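You operate a simulated robot arm through the tools that you are given. There is no shell and no other tool. Be economical: measure what you need, move in short steps, check, and stop when the job is done.

You run a simulated robot arm. Do the job below in one go: nothing can be reset, and whatever is moved stays where it is left.

TASK
Take the green seal tag on the top of the sorting bench and put it away on the top of the low grey stand. Take the teal strip on the top of the long bench and put it away on the top of the view bench. Put the silver ring weight that says "8 newton" from the top of the soft bench on the top of the check bench and the silver ring weight marked "10 newton" on the flat silver disc. Put the steel shim with the largest size on its label from the top of the soft bench on top of the yellow cross gauge. Open the stock drawer, fetch the yellow foam block from the inside of the stock drawer and set it on the grey layered block, then shut the drawer. Shut the jaws drawer. Any order will do. Set down upright: silver ring weight.
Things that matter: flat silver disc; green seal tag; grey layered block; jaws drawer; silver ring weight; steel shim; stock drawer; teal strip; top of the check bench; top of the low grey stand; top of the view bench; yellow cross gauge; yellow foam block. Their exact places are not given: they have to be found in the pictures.

Only the result counts: the job must be done as asked and must still hold three seconds after the hand-in. Knocking over, shifting, dropping, spilling or breaking anything else fails it. Lids that push on must go on centred and level and be pressed home; caps that screw on are set level and turned clockwise until they are tight.

THE ROBOT
A 7-joint arm with a two-finger parallel gripper on a trunk, on a base that drives. Base frame: it is fixed to the floor where the robot stands at the start and does not move with it; the origin is under the middle of the robot, x ahead of it, y to its left, z up; the surface under the hand at the start is at about z = 90. Lengths are in cm, angles in rad, forces in N, time in s.
Its first joint turns from -2.897 to 2.897 rad. Places, roughly: flat silver disc [-275, 100, 100]; green seal tag (4x4x4 cm) [90, 0, 90]; grey layered block (8x6x3 cm) [-170, 330, 90]; jaws drawer [-540, 260, 70]; silver ring weight [-350, 125, 100]; steel shim [-225, 75, 100]; stock drawer [-330, 310, 30]; teal strip (10x3x3 cm) [-660, -30, 90]; top of the check bench [-250, -170, 90]; top of the low grey stand [480, 90, 50]; top of the view bench [-260, 360, 90]; yellow cross gauge (10x8x5 cm) [-210, 70, 90]; yellow foam block [-325, 300, 25]. Payload 3.43 kg.
The TCP is the grasp point between the finger pads, 3 cm short of the fingertips. In the tool frame z runs along the fingers and y along their closing line. Largest opening 9.4 cm; finger width 2.8, thickness 1; the body of the gripper, 5 by 9.6 cm, starts 5.5 cm behind the TCP.
Orientation is that of the tool frame in the base frame, as a unit quaternion [w, x, y, z]. With the fingers straight down and closing along the base's y, the tool's x points along the base's -x, its y along +y and its z along -z.

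THE INTERFACE
- The arm moves only by the tool step_arm. Its argument "steps" is one flat list of numbers, 7 for each row, row after row: the turn, a rotation vector about the base's x, y, z in units of 90 degrees (1.0 is 90 degrees), then the shift along the base's x, y, z in units of 150 mm (1.0 is 150 mm), then the finger opening in cm, from 0 to 9.4. In form: [rx, ry, rz, x, y, z, claw, rx, ry, rz, x, y, z, claw, ...]. A call has 1 to 20 rows; each row is the pose to reach, as a shift and turn from the pose commanded when the call began. A call with a number of a shift or a turn outside -1 to 1 is refused whole. Rows are played at 5 a second. More than 5 cm and 0.15 rad between two rows, or a gripper value outside its range, and nothing of the call is played. Where a pose cannot be reached the arm comes as near as it can. A force on the tool above 40 N (or 10 N above the force at the start of the call, whichever is more), or a blocked arm, ends the call early, and 0.2 s more pass. The fingers move at their own pace (about 4.5 cm/s each) and stop on an object; they squeeze with about 28 N. The grip force told is the motor's: it shows also when the fingers shut on nothing. Time passes only in rows, and 0.2 s behind the last, so rows that repeat a pose let the fingers close. It gives the time, the measured TCP pose, the force on the tool (base axes), the opening and the grip force at its end, in the units of the frame above (readings bear some noise), with the torque about the TCP (base axes, N m) and any sound that the robot's microphone picked up.
- Cameras (640 x 400 px; columns grow to the right, rows downward): "scene" is now at [49.83, 12.43, 135.01]; the picture's right is [-0.79, -0.62, 0.00], its down [-0.32, 0.40, -0.86] and it looks along [0.53, -0.68, -0.51] (base axes); focal length 266 px, centre (320, 200). "wrist" rides on the gripper at [7.6, 1.4, -10.2] in the tool frame; the picture's right is [-0.18, 0.98, 0.00], its down [-0.75, -0.14, -0.64] and it looks along [-0.63, -0.12, 0.77] (tool axes); focal length 243 px, centre (320, 200).
- camera(camera): a new picture of that camera. The clock stands still meanwhile.
- lift_body(by): slides the trunk up (or, below 0, down) by that many cm; the arm and the scene camera ride with it, the base frame stays. It gives what a move gives, with no picture.
- steer(legs): drives the robot by 1 to 6 legs, each [ahead, left, turn to the left] in cm, cm and rad, along the robot's own axes; the way and the turn of a leg run together, so that a leg with both is an arc; at most 150 cm and 3.142 rad a leg. The arm and the cameras ride along, it lands a little off, and it stops where it bumps. It gives what a move gives.
- head_to(pan, tilt): turns the head with the scene camera to pan (to the left, within 1.798 rad either way) and tilt (down, from -0.506 to 1.204), counted from straight ahead of the robot. It gives what a move gives.
- locate(camera, pixels): for up to 12 pixels [column, row] of the newest picture of that camera ("zoom" is the newest enlarged one), the place [x, y, z] in the base frame of the surface seen there, good to about 0.2 cm. The clock stands still meanwhile.
- zoom(camera, box): a new picture of the part [left, top, right, bottom] of that camera's present view, enlarged. The clock stands still meanwhile.
- finish_job(): hands the job in; it is judged then, once.

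Go step by step. Measure first, check grasps and placings, and put right what went wrong. The budget is 145 turns and 168 pictures, counting those below and the enlarged ones. Unless the task says otherwise, let go and move clear before handing in, and close with one line.

The tools are called after "Call:" as a command line: name --argument value ..., lists and objects as JSON in quotes. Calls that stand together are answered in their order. step_arm: Moves the arm, as the interface text tells. Its arguments: {"type":"object","properties":{"steps":{"type":"array"}},"required":["steps"]} The other tools are called the same way: lift_body (by) slides the trunk up or down; steer (legs) drives the base; head_to (pan, tilt) turns the head that bears the scene camera; camera (camera) takes a picture; locate (camera, pixels) gives the place of the surface under pixels of a picture; zoom (camera, box) takes an enlarged picture of a part of a camera's view; finish_job () hands the job in.

At the start:

```text
time_s: 0.0
eef_pos: [49.95, -20.24, 112.66]
tool_rot: [0.0, -0.001, 1.0, 0.0]
contact_force: [0.0, 0.3, 0.4]
moment: [-0.02, -0.03, 0.01]
finger_gap: 9.46
gripper_force: 0.1
trunk travel left (down, up): [-40.0, 21.0]
robot x, y, heading: [0.0, 0.21, 0.0]
head pan, tilt: [-0.906, 0.539]
```

scene: 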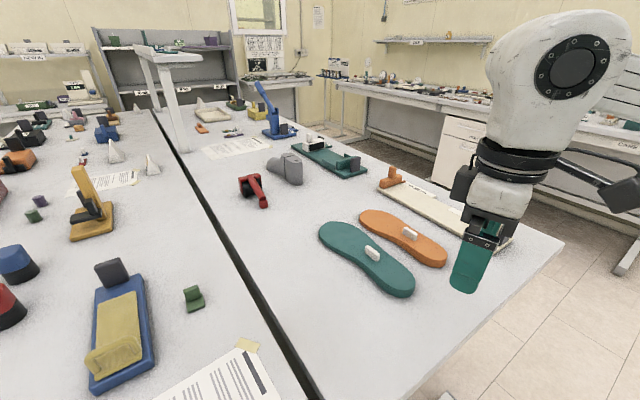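
wrist: 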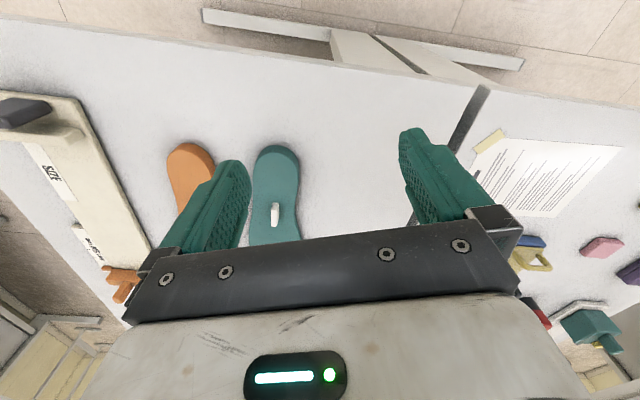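

The scene picture shows a small green thing at (194,298), probably the seal tag. I'll measure it and look at it enlarged.

Call:
locate --camera "scene" --pixels '[[194, 292], [194, 305], [186, 298], [203, 298], [33, 215], [39, 200], [225, 320], [370, 255]]'

Call:
zoom --camera "scene" --box '[0, 160, 240, 310]'

Call:
head_to --pan 0.0 --tilt 0.5

Call:
camera --camera "scene"

```text
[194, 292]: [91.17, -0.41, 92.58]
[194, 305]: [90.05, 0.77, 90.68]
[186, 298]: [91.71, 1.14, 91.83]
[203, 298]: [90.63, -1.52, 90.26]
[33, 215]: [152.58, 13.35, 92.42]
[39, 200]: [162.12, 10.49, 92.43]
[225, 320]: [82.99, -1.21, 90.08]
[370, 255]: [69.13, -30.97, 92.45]
```

```text
2.67 times, centred on (120, 235) of scene
```

zoom: 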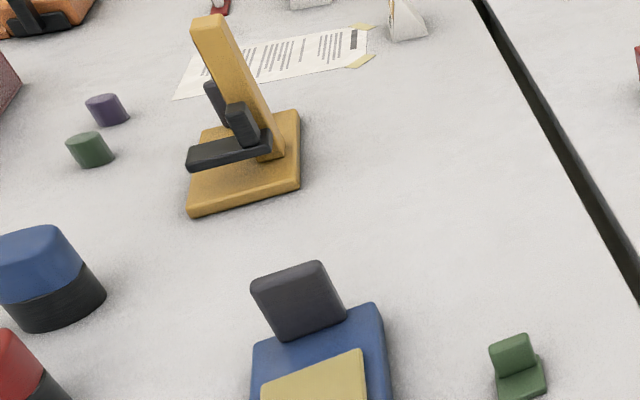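

```text
time_s: 1.2
eef_pos: [50.02, -20.31, 112.75]
tool_rot: [-0.001, 0.0, 1.0, 0.0]
contact_force: [-0.7, -0.2, 0.7]
moment: [-0.03, -0.01, 0.01]
finger_gap: 9.38
gripper_force: 0.0
trunk travel left (down, up): [-40.0, 21.0]
robot x, y, heading: [-0.02, 0.23, 0.001]
head pan, tilt: [0.0, 0.499]
```

```text
164 pictures are left
```

scene: 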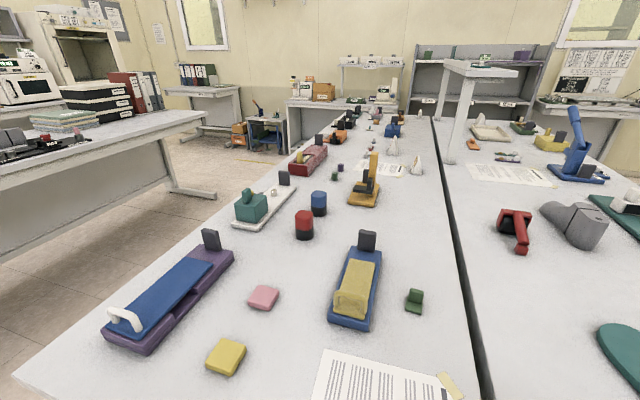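

The green tag sits at (415,300). I'll enlarge it to get its orientation.

Call:
zoom --camera "scene" --box '[375, 275, 455, 325]'

Call:
locate --camera "zoom" --pixels '[[330, 150], [330, 130], [240, 250], [380, 280], [390, 150], [290, 140], [300, 270], [320, 220], [370, 220], [270, 200]]'

Call:
locate --camera "scene" --pixels '[[258, 136], [250, 120], [295, 125], [240, 125], [395, 115], [470, 75], [262, 295], [226, 355], [365, 240], [350, 300]]'

```text
8.00 times, centred on (415, 300) of scene
```

zoom: 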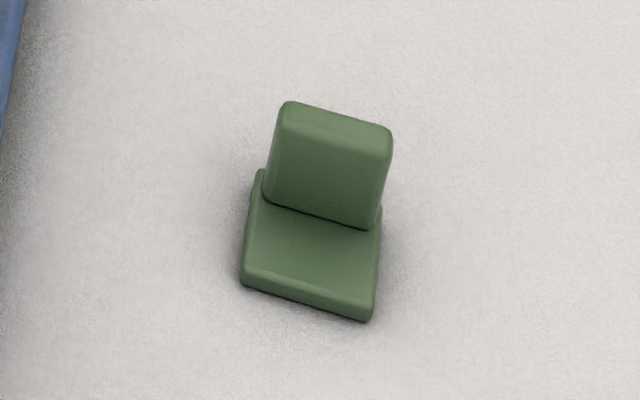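

```text
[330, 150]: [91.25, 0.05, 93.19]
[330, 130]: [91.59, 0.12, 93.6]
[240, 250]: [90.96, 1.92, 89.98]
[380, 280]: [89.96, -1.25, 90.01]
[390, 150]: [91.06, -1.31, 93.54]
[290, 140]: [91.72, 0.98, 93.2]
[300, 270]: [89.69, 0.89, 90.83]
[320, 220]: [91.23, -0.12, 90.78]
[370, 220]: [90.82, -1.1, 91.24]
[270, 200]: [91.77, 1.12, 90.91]
```

```text
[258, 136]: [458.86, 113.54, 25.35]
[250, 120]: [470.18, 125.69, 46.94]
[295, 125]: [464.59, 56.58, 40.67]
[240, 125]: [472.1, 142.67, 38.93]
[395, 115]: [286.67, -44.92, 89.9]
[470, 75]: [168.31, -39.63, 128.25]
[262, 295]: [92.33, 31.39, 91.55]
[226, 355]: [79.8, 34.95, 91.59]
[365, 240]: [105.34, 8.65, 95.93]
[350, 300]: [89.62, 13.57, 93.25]
```

The tag is about 2.7 cm wide, centred near (91.2, 0), with its width direction turned about -0.27 rad. I'll move above it and check with the wrist camera.

Call:
step_arm --steps '[0, 0, -0.043, 0.2375, 0.125, 0, 6, 0, 0, -0.086, 0.475, 0.25, 0, 6, 0, 0, -0.129, 0.7125, 0.375, 0, 6, 0, 0, -0.172, 0.95, 0.5, 0, 6]'

Call:
step_arm --steps '[0, 0, 0, 0.2375, 0.125, 0, 6, 0, 0, 0, 0.475, 0.25, 0, 6, 0, 0, 0, 0.7125, 0.375, 0, 6, 0, 0, 0, 0.95, 0.5, 0, 6]'

Call:
step_arm --steps '[0, 0, 0, 0.2, 0.09, -0.1, 6, 0, 0, 0, 0.42, 0.18, -0.2, 6, 0, 0, 0, 0.63, 0.27, -0.3, 6, 0, 0, 0, 0.84, 0.353, -0.45, 6, 0, 0, 0, 0.84, 0.353, -0.6, 6, 0, 0, 0, 0.84, 0.353, -0.6, 6]'

Call:
camera --camera "wrist"

```text
time_s: 2.2
eef_pos: [64.41, -13.02, 112.73]
tool_rot: [0.0, 0.137, 0.991, 0.0]
contact_force: [0.3, -0.1, 0.5]
moment: [0.02, -0.04, 0.02]
finger_gap: 6.0
gripper_force: 0.0
trunk travel left (down, up): [-40.0, 21.0]
robot x, y, heading: [-0.16, 0.11, 0.0]
head pan, tilt: [0.0, 0.499]
```

```text
time_s: 3.2
eef_pos: [78.7, -5.4, 112.74]
tool_rot: [0.0, 0.135, 0.991, 0.0]
contact_force: [0.4, -0.8, -0.1]
moment: [0.0, -0.01, -0.01]
finger_gap: 6.01
gripper_force: 0.0
trunk travel left (down, up): [-40.0, 21.0]
robot x, y, heading: [-0.06, -0.24, 0.0]
head pan, tilt: [0.0, 0.499]
```

```text
time_s: 4.6
eef_pos: [91.11, -0.14, 103.63]
tool_rot: [0.001, 0.135, 0.991, 0.0]
contact_force: [0.5, -0.4, -0.2]
moment: [0.02, 0.0, 0.03]
finger_gap: 6.0
gripper_force: 0.1
trunk travel left (down, up): [-40.0, 21.0]
robot x, y, heading: [-0.18, -0.2, -0.001]
head pan, tilt: [0.0, 0.499]
```

```text
162 pictures are left
```

wrist: 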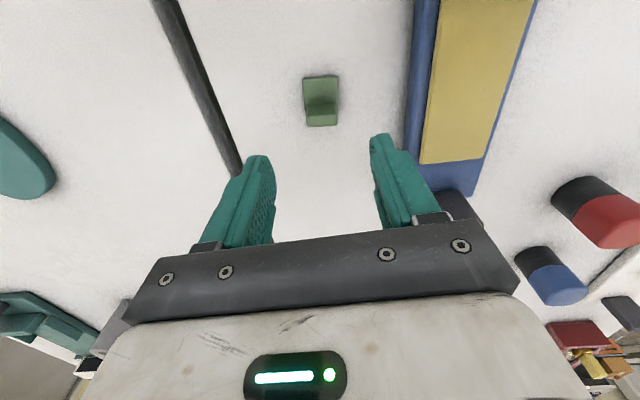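

The tag at (320,100) is well aligned between the fingers. I'll go down and grip.

Call:
step_arm --steps '[0, 0, 0, 0, 0.005, -0.25, 6, 0, 0, 0, 0, 0.01, -0.5, 6, 0, 0, 0, 0, 0.01, -0.665, 6, 0, 0, 0, 0, 0.01, -0.665, 1.5, 0, 0, 0, 0, 0.01, -0.665, 1.5, 0, 0, 0, 0, 0.01, -0.665, 1.5, 0, 0, 0, 0, 0.01, -0.665, 1.5, 0, 0, 0, 0, 0.01, -0.5, 1.5, 0, 0, 0, 0, 0.01, -0.2, 1.5, 0, 0, 0, 0, 0.01, 0.1, 1.5, 0, 0, 0, 0, 0.01, 0.3, 1.5]'

Call:
camera --camera "wrist"

```text
time_s: 7.0
eef_pos: [91.06, 0.12, 108.03]
tool_rot: [0.0, 0.134, 0.991, 0.0]
contact_force: [1.2, 0.6, 0.0]
moment: [-0.01, 0.01, -0.01]
finger_gap: 3.01
gripper_force: 28.4
trunk travel left (down, up): [-40.0, 21.0]
robot x, y, heading: [-0.21, 0.05, -0.002]
head pan, tilt: [0.0, 0.499]
```

```text
161 pictures are left
```

wrist: 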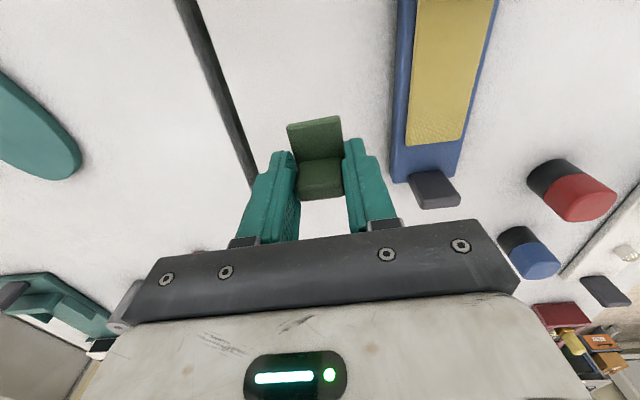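

The tag is held at 3.0 cm. Next I'll look for the low grey stand far ahead and at the floor around the robot.

Call:
zoom --camera "scene" --box '[160, 50, 340, 170]'

Call:
locate --camera "zoom" --pixels '[[280, 220], [340, 215], [300, 250], [400, 240], [150, 150], [290, 330], [390, 340], [200, 350], [100, 350], [100, 250], [360, 270], [450, 210]]'

Call:
locate --camera "scene" --pixels '[[15, 370], [100, 310], [200, 205], [285, 150], [210, 113], [190, 190], [150, 260], [60, 260], [205, 195], [100, 130], [5, 150], [30, 330]]'

Call:
head_to --pan 0.9 --tilt 0.5

Call:
camera --camera "scene"

```text
3.33 times, centred on (250, 110) of scene
```

zoom: 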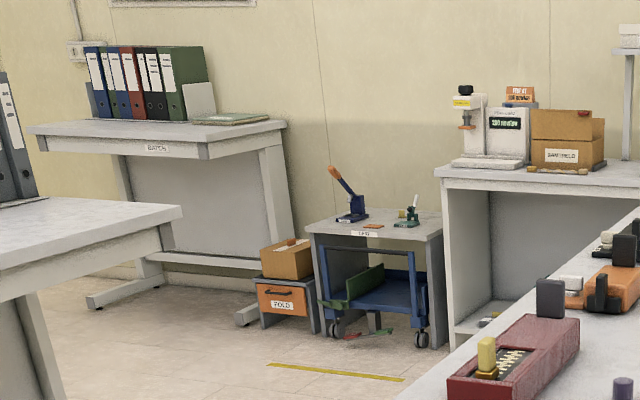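

```text
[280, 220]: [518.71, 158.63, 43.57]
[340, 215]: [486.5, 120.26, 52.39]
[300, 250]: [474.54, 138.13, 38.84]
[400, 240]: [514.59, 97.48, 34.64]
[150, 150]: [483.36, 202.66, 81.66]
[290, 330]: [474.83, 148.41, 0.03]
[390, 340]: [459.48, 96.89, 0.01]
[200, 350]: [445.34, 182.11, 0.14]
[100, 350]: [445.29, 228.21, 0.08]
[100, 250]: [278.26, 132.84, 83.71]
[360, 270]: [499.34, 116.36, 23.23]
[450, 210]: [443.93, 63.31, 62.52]
```

```text
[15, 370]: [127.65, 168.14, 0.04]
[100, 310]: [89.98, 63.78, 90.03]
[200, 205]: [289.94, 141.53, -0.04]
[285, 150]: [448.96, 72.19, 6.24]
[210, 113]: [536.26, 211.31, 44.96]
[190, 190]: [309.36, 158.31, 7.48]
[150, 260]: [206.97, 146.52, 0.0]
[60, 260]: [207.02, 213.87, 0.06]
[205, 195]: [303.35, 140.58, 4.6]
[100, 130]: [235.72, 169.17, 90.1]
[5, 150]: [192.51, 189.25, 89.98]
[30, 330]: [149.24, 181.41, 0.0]
```

```text
time_s: 8.2
eef_pos: [91.15, 0.18, 108.0]
tool_rot: [0.001, 0.135, 0.991, 0.0]
contact_force: [0.2, 0.3, -0.5]
moment: [0.01, 0.0, 0.03]
finger_gap: 3.01
gripper_force: 28.2
trunk travel left (down, up): [-40.0, 21.0]
robot x, y, heading: [-0.01, 0.08, -0.002]
head pan, tilt: [0.901, 0.499]
```

```text
159 pictures are left
```

scene: 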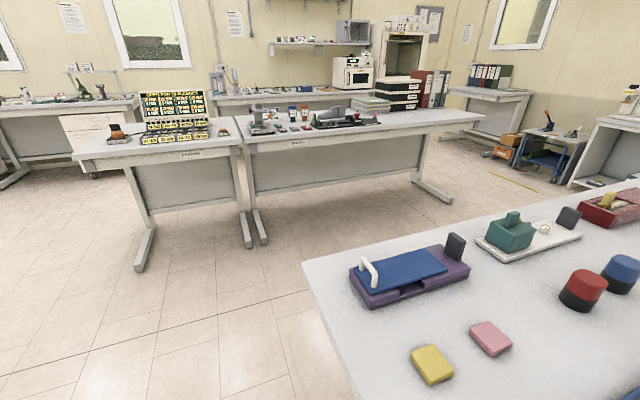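

The stand at (565,140) has a low top at z≈52. I'll measure the sorting bench corner and left bench legs so I can drive between them.

Call:
locate --camera "scene" --pixels '[[307, 265], [400, 238], [560, 200], [265, 243], [248, 245], [140, 270], [450, 200], [350, 398], [555, 135], [570, 150], [530, 132], [575, 138]]'

Call:
zoom --camera "scene" --box '[480, 100, 640, 200]'

Call:
head_to --pan 1.75 --tilt 0.5

Call:
camera --camera "scene"

```text
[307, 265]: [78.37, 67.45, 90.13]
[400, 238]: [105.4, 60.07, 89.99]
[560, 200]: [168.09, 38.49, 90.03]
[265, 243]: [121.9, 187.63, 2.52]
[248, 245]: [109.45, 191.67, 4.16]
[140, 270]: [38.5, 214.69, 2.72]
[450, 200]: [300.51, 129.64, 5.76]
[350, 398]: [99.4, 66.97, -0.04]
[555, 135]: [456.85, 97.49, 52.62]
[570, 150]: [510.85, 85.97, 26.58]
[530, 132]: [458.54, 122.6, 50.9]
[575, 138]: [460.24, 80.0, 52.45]
```

```text
4.00 times, centred on (560, 150) of scene
```

zoom: 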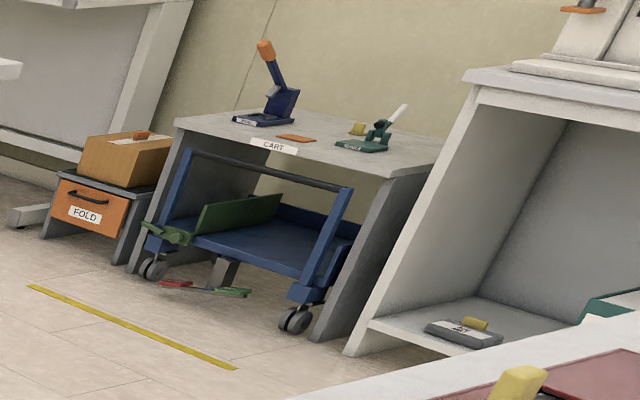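

```text
time_s: 9.4
eef_pos: [91.11, 0.22, 108.02]
tool_rot: [0.001, 0.135, 0.991, 0.0]
contact_force: [-0.2, 0.4, -0.7]
moment: [-0.03, -0.02, -0.03]
finger_gap: 3.03
gripper_force: 28.3
trunk travel left (down, up): [-40.0, 21.0]
robot x, y, heading: [-0.03, 0.12, 0.004]
head pan, tilt: [1.751, 0.499]
```

```text
157 pictures are left
```

scene: 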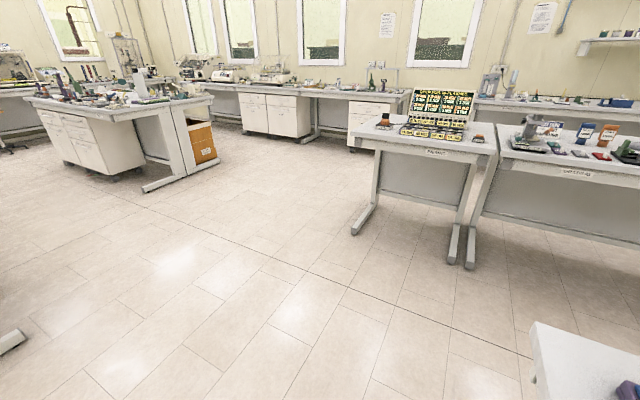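

The sorting bench runs slanted away at about -18°, and there is a corridor about 130 cm wide on its left leading to the stand labelled "CART" at (457..., 97, 52). I'll retract the arm, back off, and drive down the corridor.

Call:
step_arm --steps '[0, 0, 0, -0.3, 0, 0.1, 1.5, 0, 0, 0, -0.6, 0, 0.2, 1.5, 0, 0, 0, -0.9, 0, 0.3, 1.5]'

Call:
step_arm --steps '[0, 0, 0, -0.3, 0, 0, 1.5, 0, 0, 0, -0.6, 0, 0, 1.5, 0, 0, 0, -0.9, 0, 0, 1.5]'

Call:
steer --legs '[[-35, 0, 0], [0, 150, 0], [112, -29, 0], [112, -29, 0], [112, -29, 0]]'

Call:
head_to --pan -0.1 --tilt 0.5

Call:
camera --camera "scene"

```text
time_s: 10.2
eef_pos: [77.73, 0.1, 112.66]
tool_rot: [0.0, 0.135, 0.991, 0.001]
contact_force: [0.7, -0.1, -0.5]
moment: [-0.01, 0.03, 0.0]
finger_gap: 3.02
gripper_force: 27.8
trunk travel left (down, up): [-40.0, 21.0]
robot x, y, heading: [0.01, -0.19, 0.002]
head pan, tilt: [1.751, 0.499]
```

```text
time_s: 11.0
eef_pos: [64.12, 0.02, 112.74]
tool_rot: [0.0, 0.135, 0.991, 0.0]
contact_force: [1.4, 0.0, -0.7]
moment: [-0.02, 0.02, 0.03]
finger_gap: 3.03
gripper_force: 28.1
trunk travel left (down, up): [-40.0, 21.0]
robot x, y, heading: [-0.12, 0.01, -0.0]
head pan, tilt: [1.751, 0.499]
```

```text
time_s: 36.5
eef_pos: [360.47, 43.53, 112.81]
tool_rot: [0.0, 0.159, 0.987, 0.0]
contact_force: [0.4, 0.3, 0.8]
moment: [0.02, 0.0, 0.02]
finger_gap: 3.04
gripper_force: 27.6
trunk travel left (down, up): [-40.0, 21.0]
robot x, y, heading: [296.18, 46.53, -0.045]
head pan, tilt: [1.751, 0.499]
```

```text
time_s: 38.4
eef_pos: [360.43, 43.51, 112.85]
tool_rot: [0.0, 0.16, 0.987, 0.0]
contact_force: [-0.6, 0.4, 0.2]
moment: [0.03, 0.0, -0.01]
finger_gap: 3.0
gripper_force: 28.0
trunk travel left (down, up): [-40.0, 21.0]
robot x, y, heading: [296.58, 46.37, -0.05]
head pan, tilt: [-0.099, 0.499]
```

```text
156 pictures are left
```

scene: 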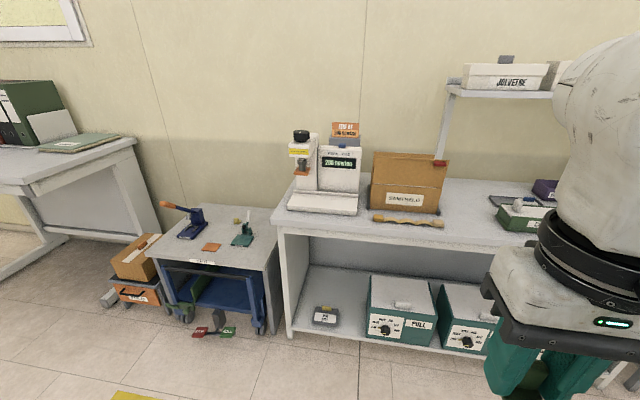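

The stand with the press, orange tag and green clamp is at (215,240). I'll measure the floor items and free spots on its top, then get nearer.

Call:
locate --camera "scene" --pixels '[[200, 333], [183, 312], [258, 330], [200, 218], [225, 210], [258, 218], [260, 255], [180, 255], [210, 247], [243, 238], [155, 225], [120, 395]]'

Call:
steer --legs '[[70, 53, 0.05], [20, 0, 0]]'

Call:
head_to --pan 0.0 --tilt 0.7

Call:
camera --camera "scene"

```text
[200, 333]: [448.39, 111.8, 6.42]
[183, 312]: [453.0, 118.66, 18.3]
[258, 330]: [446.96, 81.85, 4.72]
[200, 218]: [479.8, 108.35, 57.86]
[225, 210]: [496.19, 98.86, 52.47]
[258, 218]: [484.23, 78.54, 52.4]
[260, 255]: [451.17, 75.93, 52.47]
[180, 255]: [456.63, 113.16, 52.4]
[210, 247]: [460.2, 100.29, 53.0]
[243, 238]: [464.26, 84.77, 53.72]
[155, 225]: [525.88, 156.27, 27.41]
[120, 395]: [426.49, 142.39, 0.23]
```

```text
time_s: 44.1
eef_pos: [451.09, 96.8, 112.77]
tool_rot: [0.0, 0.134, 0.991, 0.0]
contact_force: [0.5, -0.2, -0.9]
moment: [0.0, -0.05, -0.01]
finger_gap: 3.04
gripper_force: 28.2
trunk travel left (down, up): [-40.0, 21.0]
robot x, y, heading: [386.97, 97.05, 0.002]
head pan, tilt: [-0.099, 0.499]
```

```text
time_s: 44.9
eef_pos: [451.11, 96.87, 112.81]
tool_rot: [0.001, 0.133, 0.991, 0.0]
contact_force: [0.5, 0.0, -0.1]
moment: [0.0, -0.02, -0.03]
finger_gap: 3.01
gripper_force: 27.8
trunk travel left (down, up): [-40.0, 21.0]
robot x, y, heading: [386.76, 96.71, 0.004]
head pan, tilt: [0.0, 0.7]
```

```text
155 pictures are left
```

scene: 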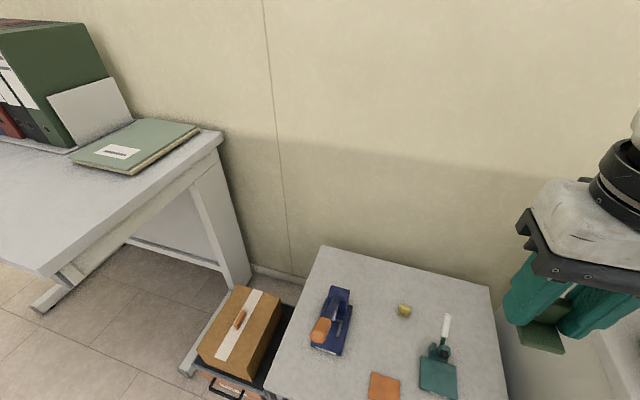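

The stand top is at (390,320). I'll measure free spots.

Call:
locate --camera "scene" --pixels '[[380, 345], [404, 310], [385, 385], [320, 330], [345, 330], [338, 288], [370, 290], [440, 380], [445, 315], [475, 330], [410, 280], [288, 385]]'

```text
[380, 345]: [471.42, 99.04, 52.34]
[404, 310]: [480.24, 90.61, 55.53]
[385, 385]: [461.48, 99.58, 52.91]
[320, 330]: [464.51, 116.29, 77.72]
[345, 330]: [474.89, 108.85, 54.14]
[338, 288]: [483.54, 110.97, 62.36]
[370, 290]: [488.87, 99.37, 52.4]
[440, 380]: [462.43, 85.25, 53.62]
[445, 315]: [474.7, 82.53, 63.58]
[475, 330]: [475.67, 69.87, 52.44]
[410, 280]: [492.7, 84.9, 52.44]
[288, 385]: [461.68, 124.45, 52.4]
```

I choose the free spot (475,98) between the press, the orange tag and the yellow piece. I'll lower the trunk and move the hand over it.

Call:
lift_body --by -36

Call:
step_arm --steps '[0, 0, 0, 0.27, 0.03, 0, 1.5, 0, 0, 0, 0.54, 0.05, 0, 1.5, 0, 0, 0, 0.8, 0.07, 0, 1.5]'

Call:
step_arm --steps '[0, 0, 0, 0.27, 0, -0.15, 1.5, 0, 0, 0, 0.54, 0, -0.3, 1.5, 0, 0, 0, 0.8, 0, -0.45, 1.5, 0, 0, 0, 0.8, 0, -0.7, 1.5]'

Call:
camera --camera "scene"

Call:
camera --camera "wrist"

```text
time_s: 48.4
eef_pos: [451.13, 96.93, 76.71]
tool_rot: [0.0, 0.134, 0.991, 0.0]
contact_force: [-0.3, -0.7, 0.2]
moment: [0.01, 0.03, -0.02]
finger_gap: 3.03
gripper_force: 27.8
trunk travel left (down, up): [-4.0, 57.0]
robot x, y, heading: [386.98, 96.67, 0.001]
head pan, tilt: [0.0, 0.7]
```

```text
time_s: 49.2
eef_pos: [463.12, 98.0, 76.91]
tool_rot: [-0.001, 0.133, 0.991, 0.0]
contact_force: [1.0, -0.1, 0.0]
moment: [0.02, -0.02, -0.01]
finger_gap: 3.02
gripper_force: 27.5
trunk travel left (down, up): [-4.0, 57.0]
robot x, y, heading: [387.18, 96.47, 0.002]
head pan, tilt: [0.0, 0.7]
```

```text
time_s: 50.2
eef_pos: [475.32, 98.06, 66.28]
tool_rot: [-0.001, 0.134, 0.991, 0.0]
contact_force: [-0.3, -0.1, 0.5]
moment: [-0.03, -0.03, 0.03]
finger_gap: 3.01
gripper_force: 27.8
trunk travel left (down, up): [-4.0, 57.0]
robot x, y, heading: [386.98, 96.72, 0.001]
head pan, tilt: [0.0, 0.7]
```

```text
154 pictures are left
```

scene: 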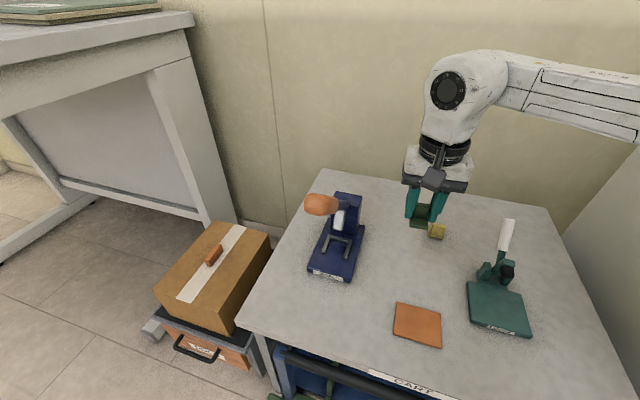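

```text
153 pictures are left
```

wrist: 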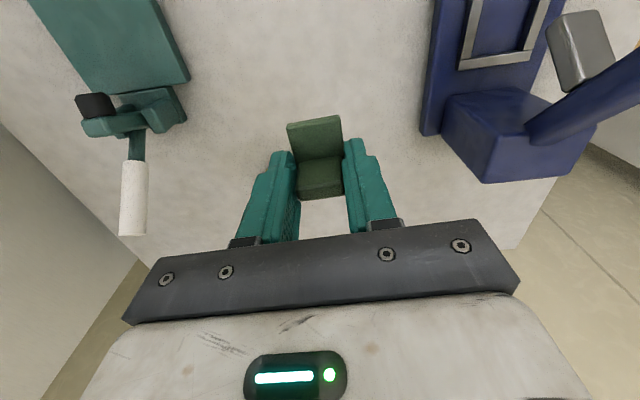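

The spot under the hand is clear. I'll go down to z≈56.1, release to 4.6 cm, and rise.

Call:
step_arm --steps '[0, 0, 0, 0, 0, -0.25, 1.5, 0, 0, 0, 0, 0, -0.5, 1.5, 0, 0, 0, 0, 0, -0.62, 1.5, 0, 0, 0, 0, 0, -0.675, 1.5, 0, 0, 0, 0, 0, -0.675, 4.6, 0, 0, 0, 0, 0, -0.675, 4.6, 0, 0, 0, 0, 0, -0.675, 4.6, 0, 0, 0, 0, 0, -0.4, 4.6, 0, 0, 0, 0, 0, -0.1, 4.6, 0, 0, 0, 0, 0, 0.2, 4.6, 0, 0, 0, 0, 0, 0.5, 4.6, 0, 0, 0, 0, 0, 0.8, 4.6]'

Call:
camera --camera "wrist"

```text
time_s: 52.8
eef_pos: [474.91, 97.83, 78.36]
tool_rot: [0.0, 0.134, 0.991, 0.001]
contact_force: [0.5, 0.3, 0.1]
moment: [0.03, 0.01, 0.01]
finger_gap: 4.58
gripper_force: 0.0
trunk travel left (down, up): [-4.0, 57.0]
robot x, y, heading: [387.0, 96.85, 0.002]
head pan, tilt: [0.0, 0.7]
```

```text
152 pictures are left
```

wrist: 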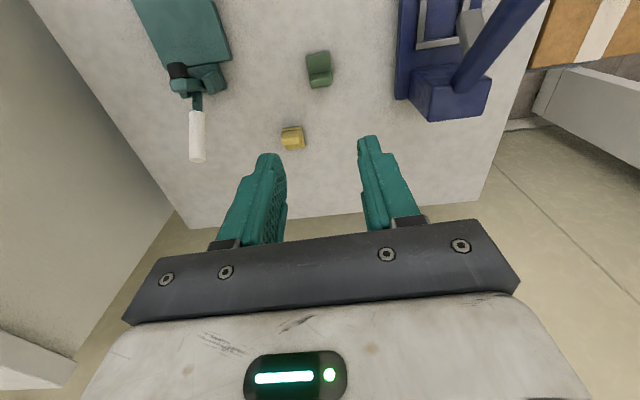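

The tag stands on the grey stand, free of the hand. I'll retract, raise the trunk and drive back.

Call:
step_arm --steps '[0, 0, 0, -0.3, 0, 0.1, 4.6, 0, 0, 0, -0.6, 0, 0.2, 4.6, 0, 0, 0, -0.9, 0, 0.3, 4.6]'

Call:
step_arm --steps '[0, 0, 0, -0.3, 0, 0, 4.6, 0, 0, 0, -0.6, 0, 0, 4.6, 0, 0, 0, -0.9, 0, 0, 4.6]'

Call:
lift_body --by 36

Call:
steer --legs '[[-87, -30, 0], [-112, 28, 0], [-112, 28, 0]]'

```text
time_s: 53.6
eef_pos: [461.64, 97.76, 82.82]
tool_rot: [0.0, 0.134, 0.991, 0.0]
contact_force: [0.2, -0.7, -0.8]
moment: [0.0, -0.01, -0.02]
finger_gap: 4.61
gripper_force: 0.0
trunk travel left (down, up): [-4.0, 57.0]
robot x, y, heading: [387.06, 96.92, -0.004]
head pan, tilt: [0.0, 0.7]
```

```text
time_s: 54.4
eef_pos: [448.08, 97.98, 82.62]
tool_rot: [0.0, 0.134, 0.991, -0.001]
contact_force: [0.7, -0.7, 0.2]
moment: [-0.02, -0.01, 0.03]
finger_gap: 4.6
gripper_force: 0.1
trunk travel left (down, up): [-4.0, 57.0]
robot x, y, heading: [386.9, 96.73, 0.007]
head pan, tilt: [0.0, 0.7]
```

```text
time_s: 57.9
eef_pos: [448.0, 98.08, 118.49]
tool_rot: [0.001, 0.135, 0.991, 0.0]
contact_force: [-0.3, 0.1, -0.7]
moment: [-0.04, 0.01, 0.0]
finger_gap: 4.59
gripper_force: 0.0
trunk travel left (down, up): [-40.0, 21.0]
robot x, y, heading: [387.06, 96.83, -0.003]
head pan, tilt: [0.0, 0.7]
```

```text
time_s: 73.7
eef_pos: [135.11, 122.84, 118.63]
tool_rot: [0.0, 0.138, 0.99, 0.0]
contact_force: [-0.1, 0.4, 0.2]
moment: [0.02, -0.03, -0.02]
finger_gap: 4.62
gripper_force: 0.0
trunk travel left (down, up): [-40.0, 21.0]
robot x, y, heading: [73.74, 122.15, -0.004]
head pan, tilt: [0.0, 0.7]
```

The pose is (74,122), heading about 0. I'll back up more and look behind on both sides.

Call:
steer --legs '[[-100, 20, 0]]'

Call:
head_to --pan 1.79 --tilt 0.4

Call:
camera --camera "scene"

Call:
locate --camera "scene" --pixels '[[100, 300], [200, 300], [300, 300], [400, 300], [200, 200], [300, 200], [400, 200], [100, 200], [100, 130], [200, 130], [300, 130], [20, 250]]'

Call:
head_to --pan -1.79 --tilt 0.4

Call:
camera --camera "scene"

Call:
locate --camera "scene" --pixels '[[100, 300], [200, 300], [300, 300], [400, 300], [200, 200], [300, 200], [400, 200], [100, 200], [500, 200], [200, 130], [300, 130], [600, 250]]'

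```text
time_s: 78.9
eef_pos: [37.19, 143.36, 118.65]
tool_rot: [0.0, 0.14, 0.99, 0.001]
contact_force: [-0.3, -0.5, 0.7]
moment: [0.02, 0.01, -0.03]
finger_gap: 4.6
gripper_force: 0.1
trunk travel left (down, up): [-40.0, 21.0]
robot x, y, heading: [-23.86, 143.04, -0.013]
head pan, tilt: [0.0, 0.7]
```

```text
time_s: 80.7
eef_pos: [37.11, 143.28, 118.57]
tool_rot: [0.0, 0.141, 0.99, 0.0]
contact_force: [-0.6, -0.2, 0.1]
moment: [0.01, 0.01, 0.01]
finger_gap: 4.6
gripper_force: 0.1
trunk travel left (down, up): [-40.0, 21.0]
robot x, y, heading: [-23.81, 142.73, -0.016]
head pan, tilt: [1.791, 0.4]
```

```text
151 pictures are left
```

scene: 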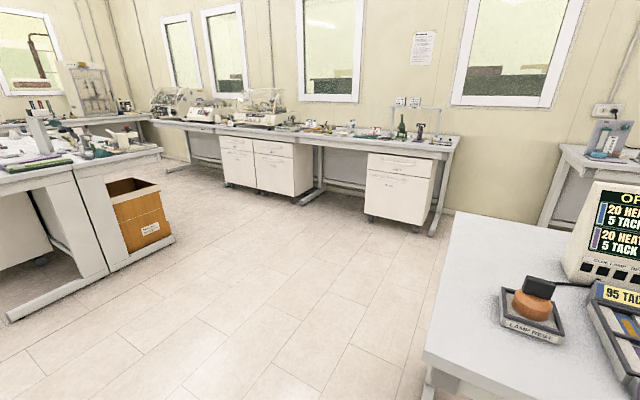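

```text
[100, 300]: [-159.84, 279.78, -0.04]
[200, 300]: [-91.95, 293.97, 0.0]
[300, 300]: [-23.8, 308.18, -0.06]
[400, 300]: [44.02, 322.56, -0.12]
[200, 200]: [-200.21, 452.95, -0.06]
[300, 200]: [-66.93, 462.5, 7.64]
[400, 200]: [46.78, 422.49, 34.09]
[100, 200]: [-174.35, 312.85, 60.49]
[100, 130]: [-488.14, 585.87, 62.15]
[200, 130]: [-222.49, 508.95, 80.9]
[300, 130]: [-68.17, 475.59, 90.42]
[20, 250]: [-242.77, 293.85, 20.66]
```

```text
time_s: 83.7
eef_pos: [37.25, 143.33, 118.58]
tool_rot: [0.0, 0.141, 0.99, 0.0]
contact_force: [0.3, 0.2, 0.1]
moment: [0.0, 0.02, -0.01]
finger_gap: 4.57
gripper_force: 0.1
trunk travel left (down, up): [-40.0, 21.0]
robot x, y, heading: [-24.17, 142.84, -0.011]
head pan, tilt: [-1.791, 0.4]
```

```text
150 pictures are left
```

scene: 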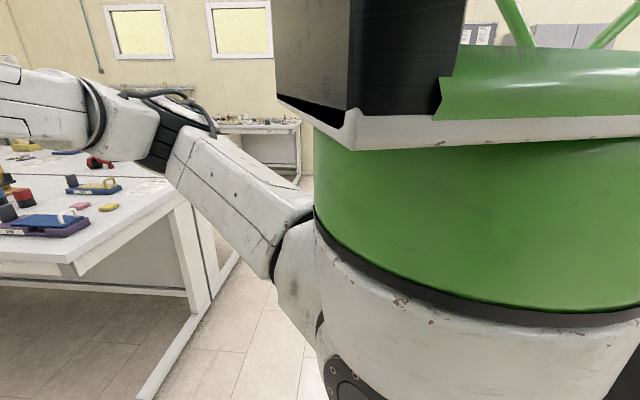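

```text
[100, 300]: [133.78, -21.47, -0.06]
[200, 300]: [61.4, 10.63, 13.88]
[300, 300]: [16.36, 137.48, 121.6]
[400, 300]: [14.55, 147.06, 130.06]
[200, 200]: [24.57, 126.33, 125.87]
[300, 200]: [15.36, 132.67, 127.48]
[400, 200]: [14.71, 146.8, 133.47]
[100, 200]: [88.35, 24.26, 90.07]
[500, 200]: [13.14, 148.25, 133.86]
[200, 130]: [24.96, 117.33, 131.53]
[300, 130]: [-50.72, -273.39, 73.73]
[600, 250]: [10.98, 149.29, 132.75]
```

The left view shows benches around (-200,300) and open floor. I'll turn to the right, away from the nearby bench, and look toward -x.

Call:
steer --legs '[[0, 0, -1.56], [0, 0, -1.56]]'

Call:
head_to --pan 0.4 --tilt 0.35

Call:
camera --camera "scene"

Call:
locate --camera "scene" --pixels '[[100, 300], [200, 300], [300, 300], [400, 300], [200, 200], [300, 200], [400, 200], [100, 200], [500, 200], [200, 130], [300, 130], [600, 250]]'

Call:
head_to --pan -0.7 --tilt 0.35

Call:
camera --camera "scene"

Call:
locate --camera "scene" --pixels '[[100, 300], [200, 300], [300, 300], [400, 300], [200, 200], [300, 200], [400, 200], [100, 200], [500, 200], [200, 130], [300, 130], [600, 250]]'

```text
time_s: 91.7
eef_pos: [-85.01, 141.33, 118.59]
tool_rot: [0.0, 0.991, -0.13, 0.0]
contact_force: [0.0, 0.4, -0.4]
moment: [-0.01, -0.04, 0.0]
finger_gap: 4.62
gripper_force: 0.1
trunk travel left (down, up): [-40.0, 21.0]
robot x, y, heading: [-24.06, 142.51, -3.133]
head pan, tilt: [-1.791, 0.4]
```

```text
time_s: 93.8
eef_pos: [-85.01, 141.27, 118.61]
tool_rot: [0.0, 0.991, -0.131, 0.001]
contact_force: [1.2, -0.4, -0.5]
moment: [-0.01, 0.0, 0.0]
finger_gap: 4.63
gripper_force: 0.0
trunk travel left (down, up): [-40.0, 21.0]
robot x, y, heading: [-24.2, 143.13, -3.135]
head pan, tilt: [0.4, 0.351]
```

```text
149 pictures are left
```

scene: 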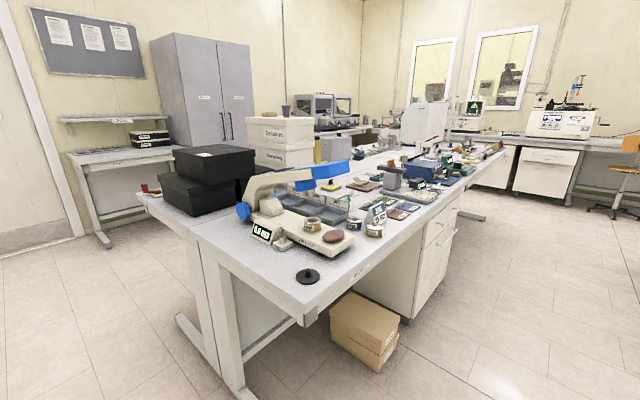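

```text
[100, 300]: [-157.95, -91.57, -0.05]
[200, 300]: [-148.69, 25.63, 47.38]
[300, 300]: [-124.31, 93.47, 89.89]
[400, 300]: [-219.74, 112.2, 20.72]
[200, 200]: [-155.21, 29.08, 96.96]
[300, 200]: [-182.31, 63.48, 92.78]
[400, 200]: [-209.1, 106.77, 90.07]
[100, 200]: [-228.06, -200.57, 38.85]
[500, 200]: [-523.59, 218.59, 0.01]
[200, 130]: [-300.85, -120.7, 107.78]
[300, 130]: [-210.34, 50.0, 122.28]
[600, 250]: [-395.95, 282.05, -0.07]
```

```text
time_s: 95.1
eef_pos: [-84.97, 141.15, 118.59]
tool_rot: [0.0, 0.991, -0.131, 0.0]
contact_force: [-0.4, -0.6, 0.2]
moment: [0.0, -0.01, 0.02]
finger_gap: 4.62
gripper_force: 0.1
trunk travel left (down, up): [-40.0, 21.0]
robot x, y, heading: [-24.01, 142.83, -3.134]
head pan, tilt: [-0.7, 0.351]
```

```text
148 pictures are left
```

scene: 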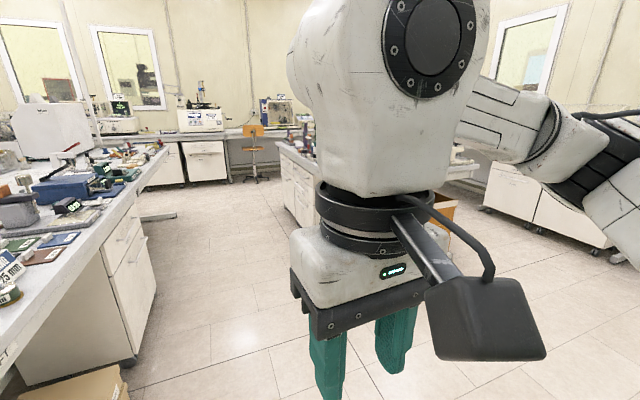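

```text
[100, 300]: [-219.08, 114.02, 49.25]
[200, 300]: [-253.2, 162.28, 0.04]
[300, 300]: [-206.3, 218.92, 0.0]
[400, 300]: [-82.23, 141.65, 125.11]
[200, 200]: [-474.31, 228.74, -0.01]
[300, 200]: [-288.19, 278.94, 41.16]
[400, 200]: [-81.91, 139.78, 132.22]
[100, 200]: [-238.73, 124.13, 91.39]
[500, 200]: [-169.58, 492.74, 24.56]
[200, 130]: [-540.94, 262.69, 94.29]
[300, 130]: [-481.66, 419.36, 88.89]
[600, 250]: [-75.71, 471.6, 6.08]
```

The soft bench is straight ahead, with shims, weights and gauges on it. I'll enlarge that region from here.

Call:
head_to --pan 0.2 --tilt 0.35

Call:
zoom --camera "scene" --box '[150, 110, 310, 210]'

Call:
zoom --camera "scene" --box '[280, 110, 440, 210]'

Call:
zoom --camera "scene" --box '[150, 190, 310, 290]'

```text
time_s: 96.3
eef_pos: [-84.86, 141.14, 118.62]
tool_rot: [-0.001, 0.991, -0.131, 0.0]
contact_force: [0.2, -0.4, 0.5]
moment: [-0.01, 0.03, 0.01]
finger_gap: 4.62
gripper_force: 0.0
trunk travel left (down, up): [-40.0, 21.0]
robot x, y, heading: [-23.87, 142.99, -3.132]
head pan, tilt: [0.201, 0.351]
```

```text
4.00 times, centred on (230, 160) of scene
```

zoom: 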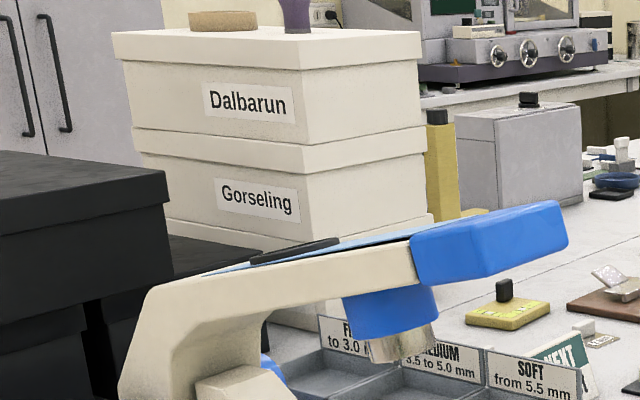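

```text
4.00 times, centred on (360, 160) of scene
```

zoom: 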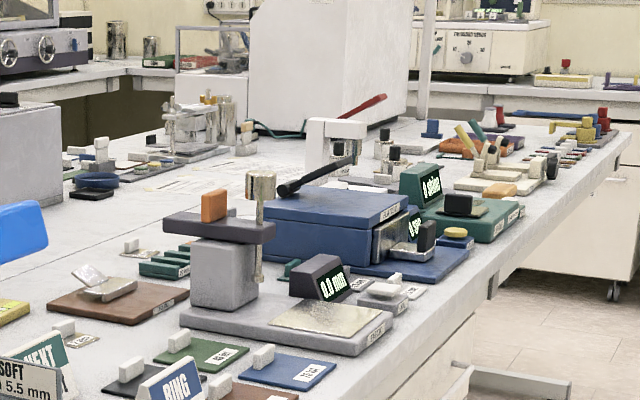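

```text
4.00 times, centred on (230, 240) of scene
```

zoom: 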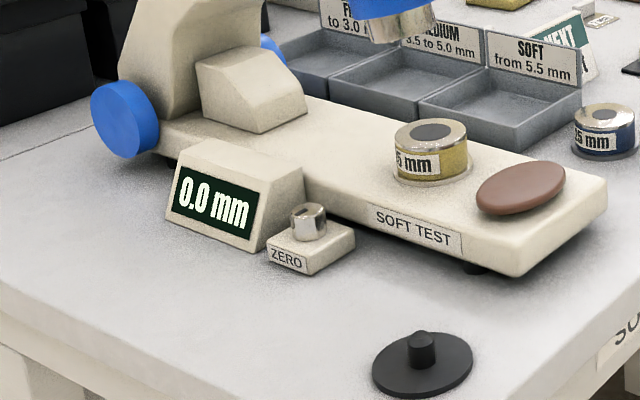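

I'll drive into the aisle on the bench's near side and face it squarely.

Call:
steer --legs '[[97, -27, 0], [97, -14, 0], [0, 0, 1.257]]'

Call:
head_to --pan 0.45 --tilt 0.55

Call:
camera --camera "scene"

Call:
locate --camera "scene" --pixels '[[100, 300], [200, 300], [300, 300], [400, 300], [200, 200], [300, 200], [400, 200], [100, 200], [500, 200], [200, 130], [300, 130], [600, 250]]'

Call:
head_to --pan -0.5 --tilt 0.55

Call:
camera --camera "scene"

```text
time_s: 109.3
eef_pos: [-233.45, 120.87, 118.63]
tool_rot: [0.0, 0.868, 0.496, 0.0]
contact_force: [-0.1, -0.5, 0.0]
moment: [0.03, -0.01, 0.0]
finger_gap: 4.59
gripper_force: 0.0
trunk travel left (down, up): [-40.0, 21.0]
robot x, y, heading: [-218.37, 180.01, -1.831]
head pan, tilt: [0.201, 0.351]
```

```text
time_s: 110.1
eef_pos: [-233.34, 120.83, 118.69]
tool_rot: [0.0, 0.869, 0.495, 0.0]
contact_force: [0.6, -0.1, -0.5]
moment: [-0.01, -0.02, 0.04]
finger_gap: 4.64
gripper_force: 0.0
trunk travel left (down, up): [-40.0, 21.0]
robot x, y, heading: [-218.85, 179.69, -1.837]
head pan, tilt: [0.45, 0.55]
```

```text
144 pictures are left
```

scene: 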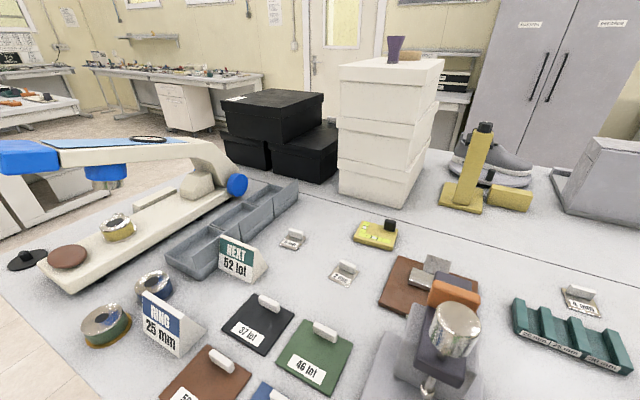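

```text
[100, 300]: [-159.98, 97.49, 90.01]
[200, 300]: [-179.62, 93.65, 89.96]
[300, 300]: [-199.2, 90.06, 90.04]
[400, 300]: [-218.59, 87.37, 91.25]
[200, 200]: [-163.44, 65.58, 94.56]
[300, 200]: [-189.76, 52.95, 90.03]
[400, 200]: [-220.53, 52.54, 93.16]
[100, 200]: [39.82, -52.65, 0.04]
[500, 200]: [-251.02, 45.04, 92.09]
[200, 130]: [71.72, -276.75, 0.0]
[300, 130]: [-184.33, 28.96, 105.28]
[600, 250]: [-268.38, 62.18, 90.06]
```

```text
time_s: 111.3
eef_pos: [-233.31, 120.85, 118.63]
tool_rot: [0.0, 0.868, 0.496, 0.0]
contact_force: [0.3, 0.7, 0.2]
moment: [0.0, -0.01, 0.0]
finger_gap: 4.6
gripper_force: 0.0
trunk travel left (down, up): [-40.0, 21.0]
robot x, y, heading: [-218.8, 180.02, -1.833]
head pan, tilt: [-0.499, 0.55]
```

```text
143 pictures are left
```

scene: 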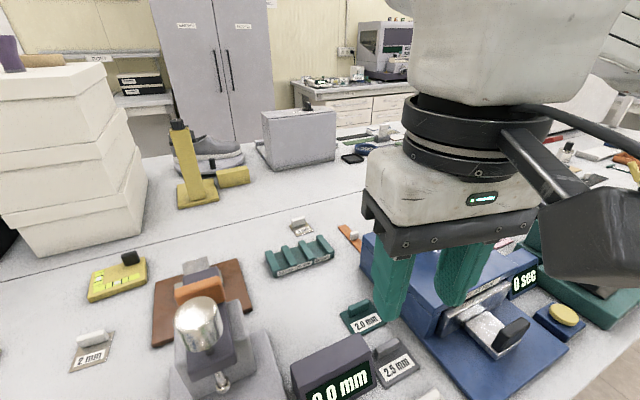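

The steel shims with labels are at (345,270), (292,240) and (580,300) of the first picture, and the yellow gauge is at (375,232). I'll enlarge to read them.

Call:
head_to --pan 0.3 --tilt 0.6

Call:
camera --camera "scene"

Call:
zoom --camera "scene" --box '[200, 180, 360, 280]'

Call:
zoom --camera "scene" --box '[360, 180, 600, 330]'

```text
time_s: 112.5
eef_pos: [-233.37, 120.83, 118.64]
tool_rot: [0.0, 0.868, 0.497, 0.0]
contact_force: [0.0, 0.3, -0.4]
moment: [-0.03, 0.01, 0.01]
finger_gap: 4.56
gripper_force: 0.1
trunk travel left (down, up): [-40.0, 21.0]
robot x, y, heading: [-218.45, 179.96, -1.832]
head pan, tilt: [0.3, 0.6]
```

```text
142 pictures are left
```

scene: 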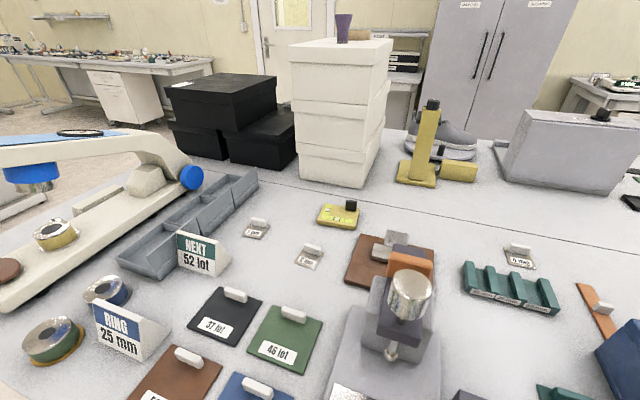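

```text
4.00 times, centred on (280, 230) of scene
```

zoom: 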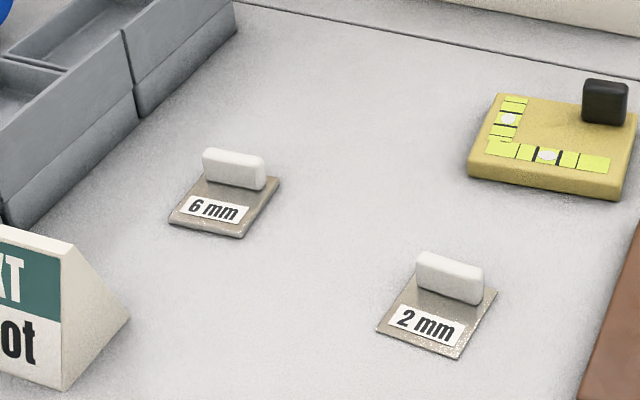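

```text
2.67 times, centred on (480, 255) of scene
```

zoom: 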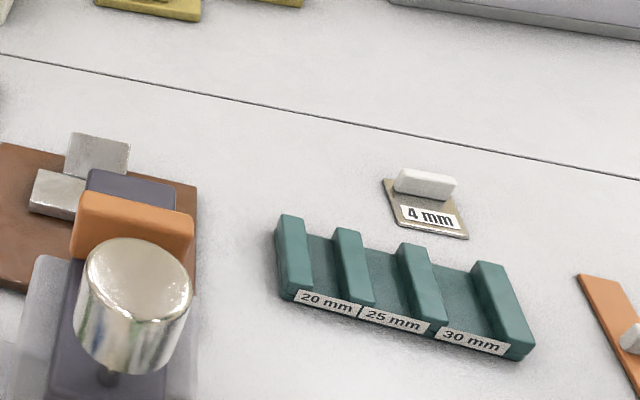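

Shims read 6, 2 and 4 mm so far. Before picking I'll survey the right part of the bench for the weights and any further shims.

Call:
locate --camera "scene" --pixels '[[257, 224], [255, 232], [340, 215], [325, 220], [350, 226], [352, 206], [311, 250], [520, 248]]'

Call:
steer --legs '[[-3, -95, 0]]'

Call:
head_to --pan 0.3 --tilt 0.6

Call:
camera --camera "scene"

Call:
head_to --pan -0.7 --tilt 0.6

Call:
camera --camera "scene"

```text
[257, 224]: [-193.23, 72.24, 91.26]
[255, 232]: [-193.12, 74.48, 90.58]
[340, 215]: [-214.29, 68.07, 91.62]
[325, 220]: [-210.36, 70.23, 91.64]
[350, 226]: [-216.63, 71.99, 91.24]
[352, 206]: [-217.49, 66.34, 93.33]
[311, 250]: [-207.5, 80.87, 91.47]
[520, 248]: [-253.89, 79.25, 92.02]
```

```text
time_s: 117.4
eef_pos: [-324.37, 148.86, 118.65]
tool_rot: [-0.001, 0.87, 0.492, 0.0]
contact_force: [0.6, 0.2, 0.1]
moment: [-0.01, -0.01, 0.02]
finger_gap: 4.61
gripper_force: 0.1
trunk travel left (down, up): [-40.0, 21.0]
robot x, y, heading: [-308.98, 207.99, -1.841]
head pan, tilt: [0.3, 0.6]
```

```text
time_s: 118.0
eef_pos: [-324.4, 148.84, 118.66]
tool_rot: [0.0, 0.87, 0.492, 0.001]
contact_force: [-0.4, 0.0, 0.3]
moment: [0.0, 0.01, 0.01]
finger_gap: 4.62
gripper_force: 0.0
trunk travel left (down, up): [-40.0, 21.0]
robot x, y, heading: [-308.69, 207.72, -1.833]
head pan, tilt: [0.3, 0.6]
```

```text
139 pictures are left
```

scene: 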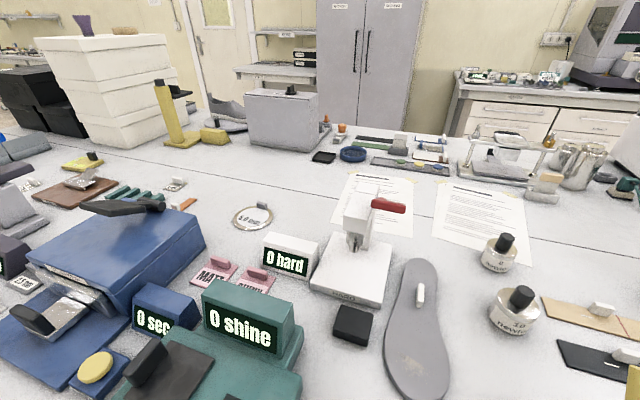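

```text
time_s: 119.3
eef_pos: [-324.4, 148.71, 118.72]
tool_rot: [0.0, 0.87, 0.492, 0.0]
contact_force: [0.7, 0.0, -0.1]
moment: [-0.02, 0.0, 0.01]
finger_gap: 4.59
gripper_force: 0.0
trunk travel left (down, up): [-40.0, 21.0]
robot x, y, heading: [-309.21, 207.94, -1.844]
head pan, tilt: [-0.7, 0.6]
```

```text
138 pictures are left
```

scene: 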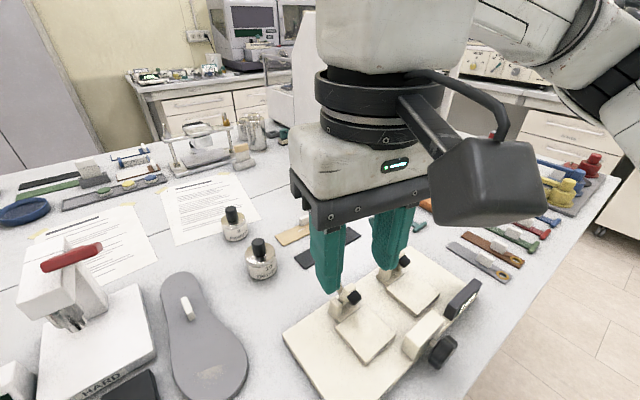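

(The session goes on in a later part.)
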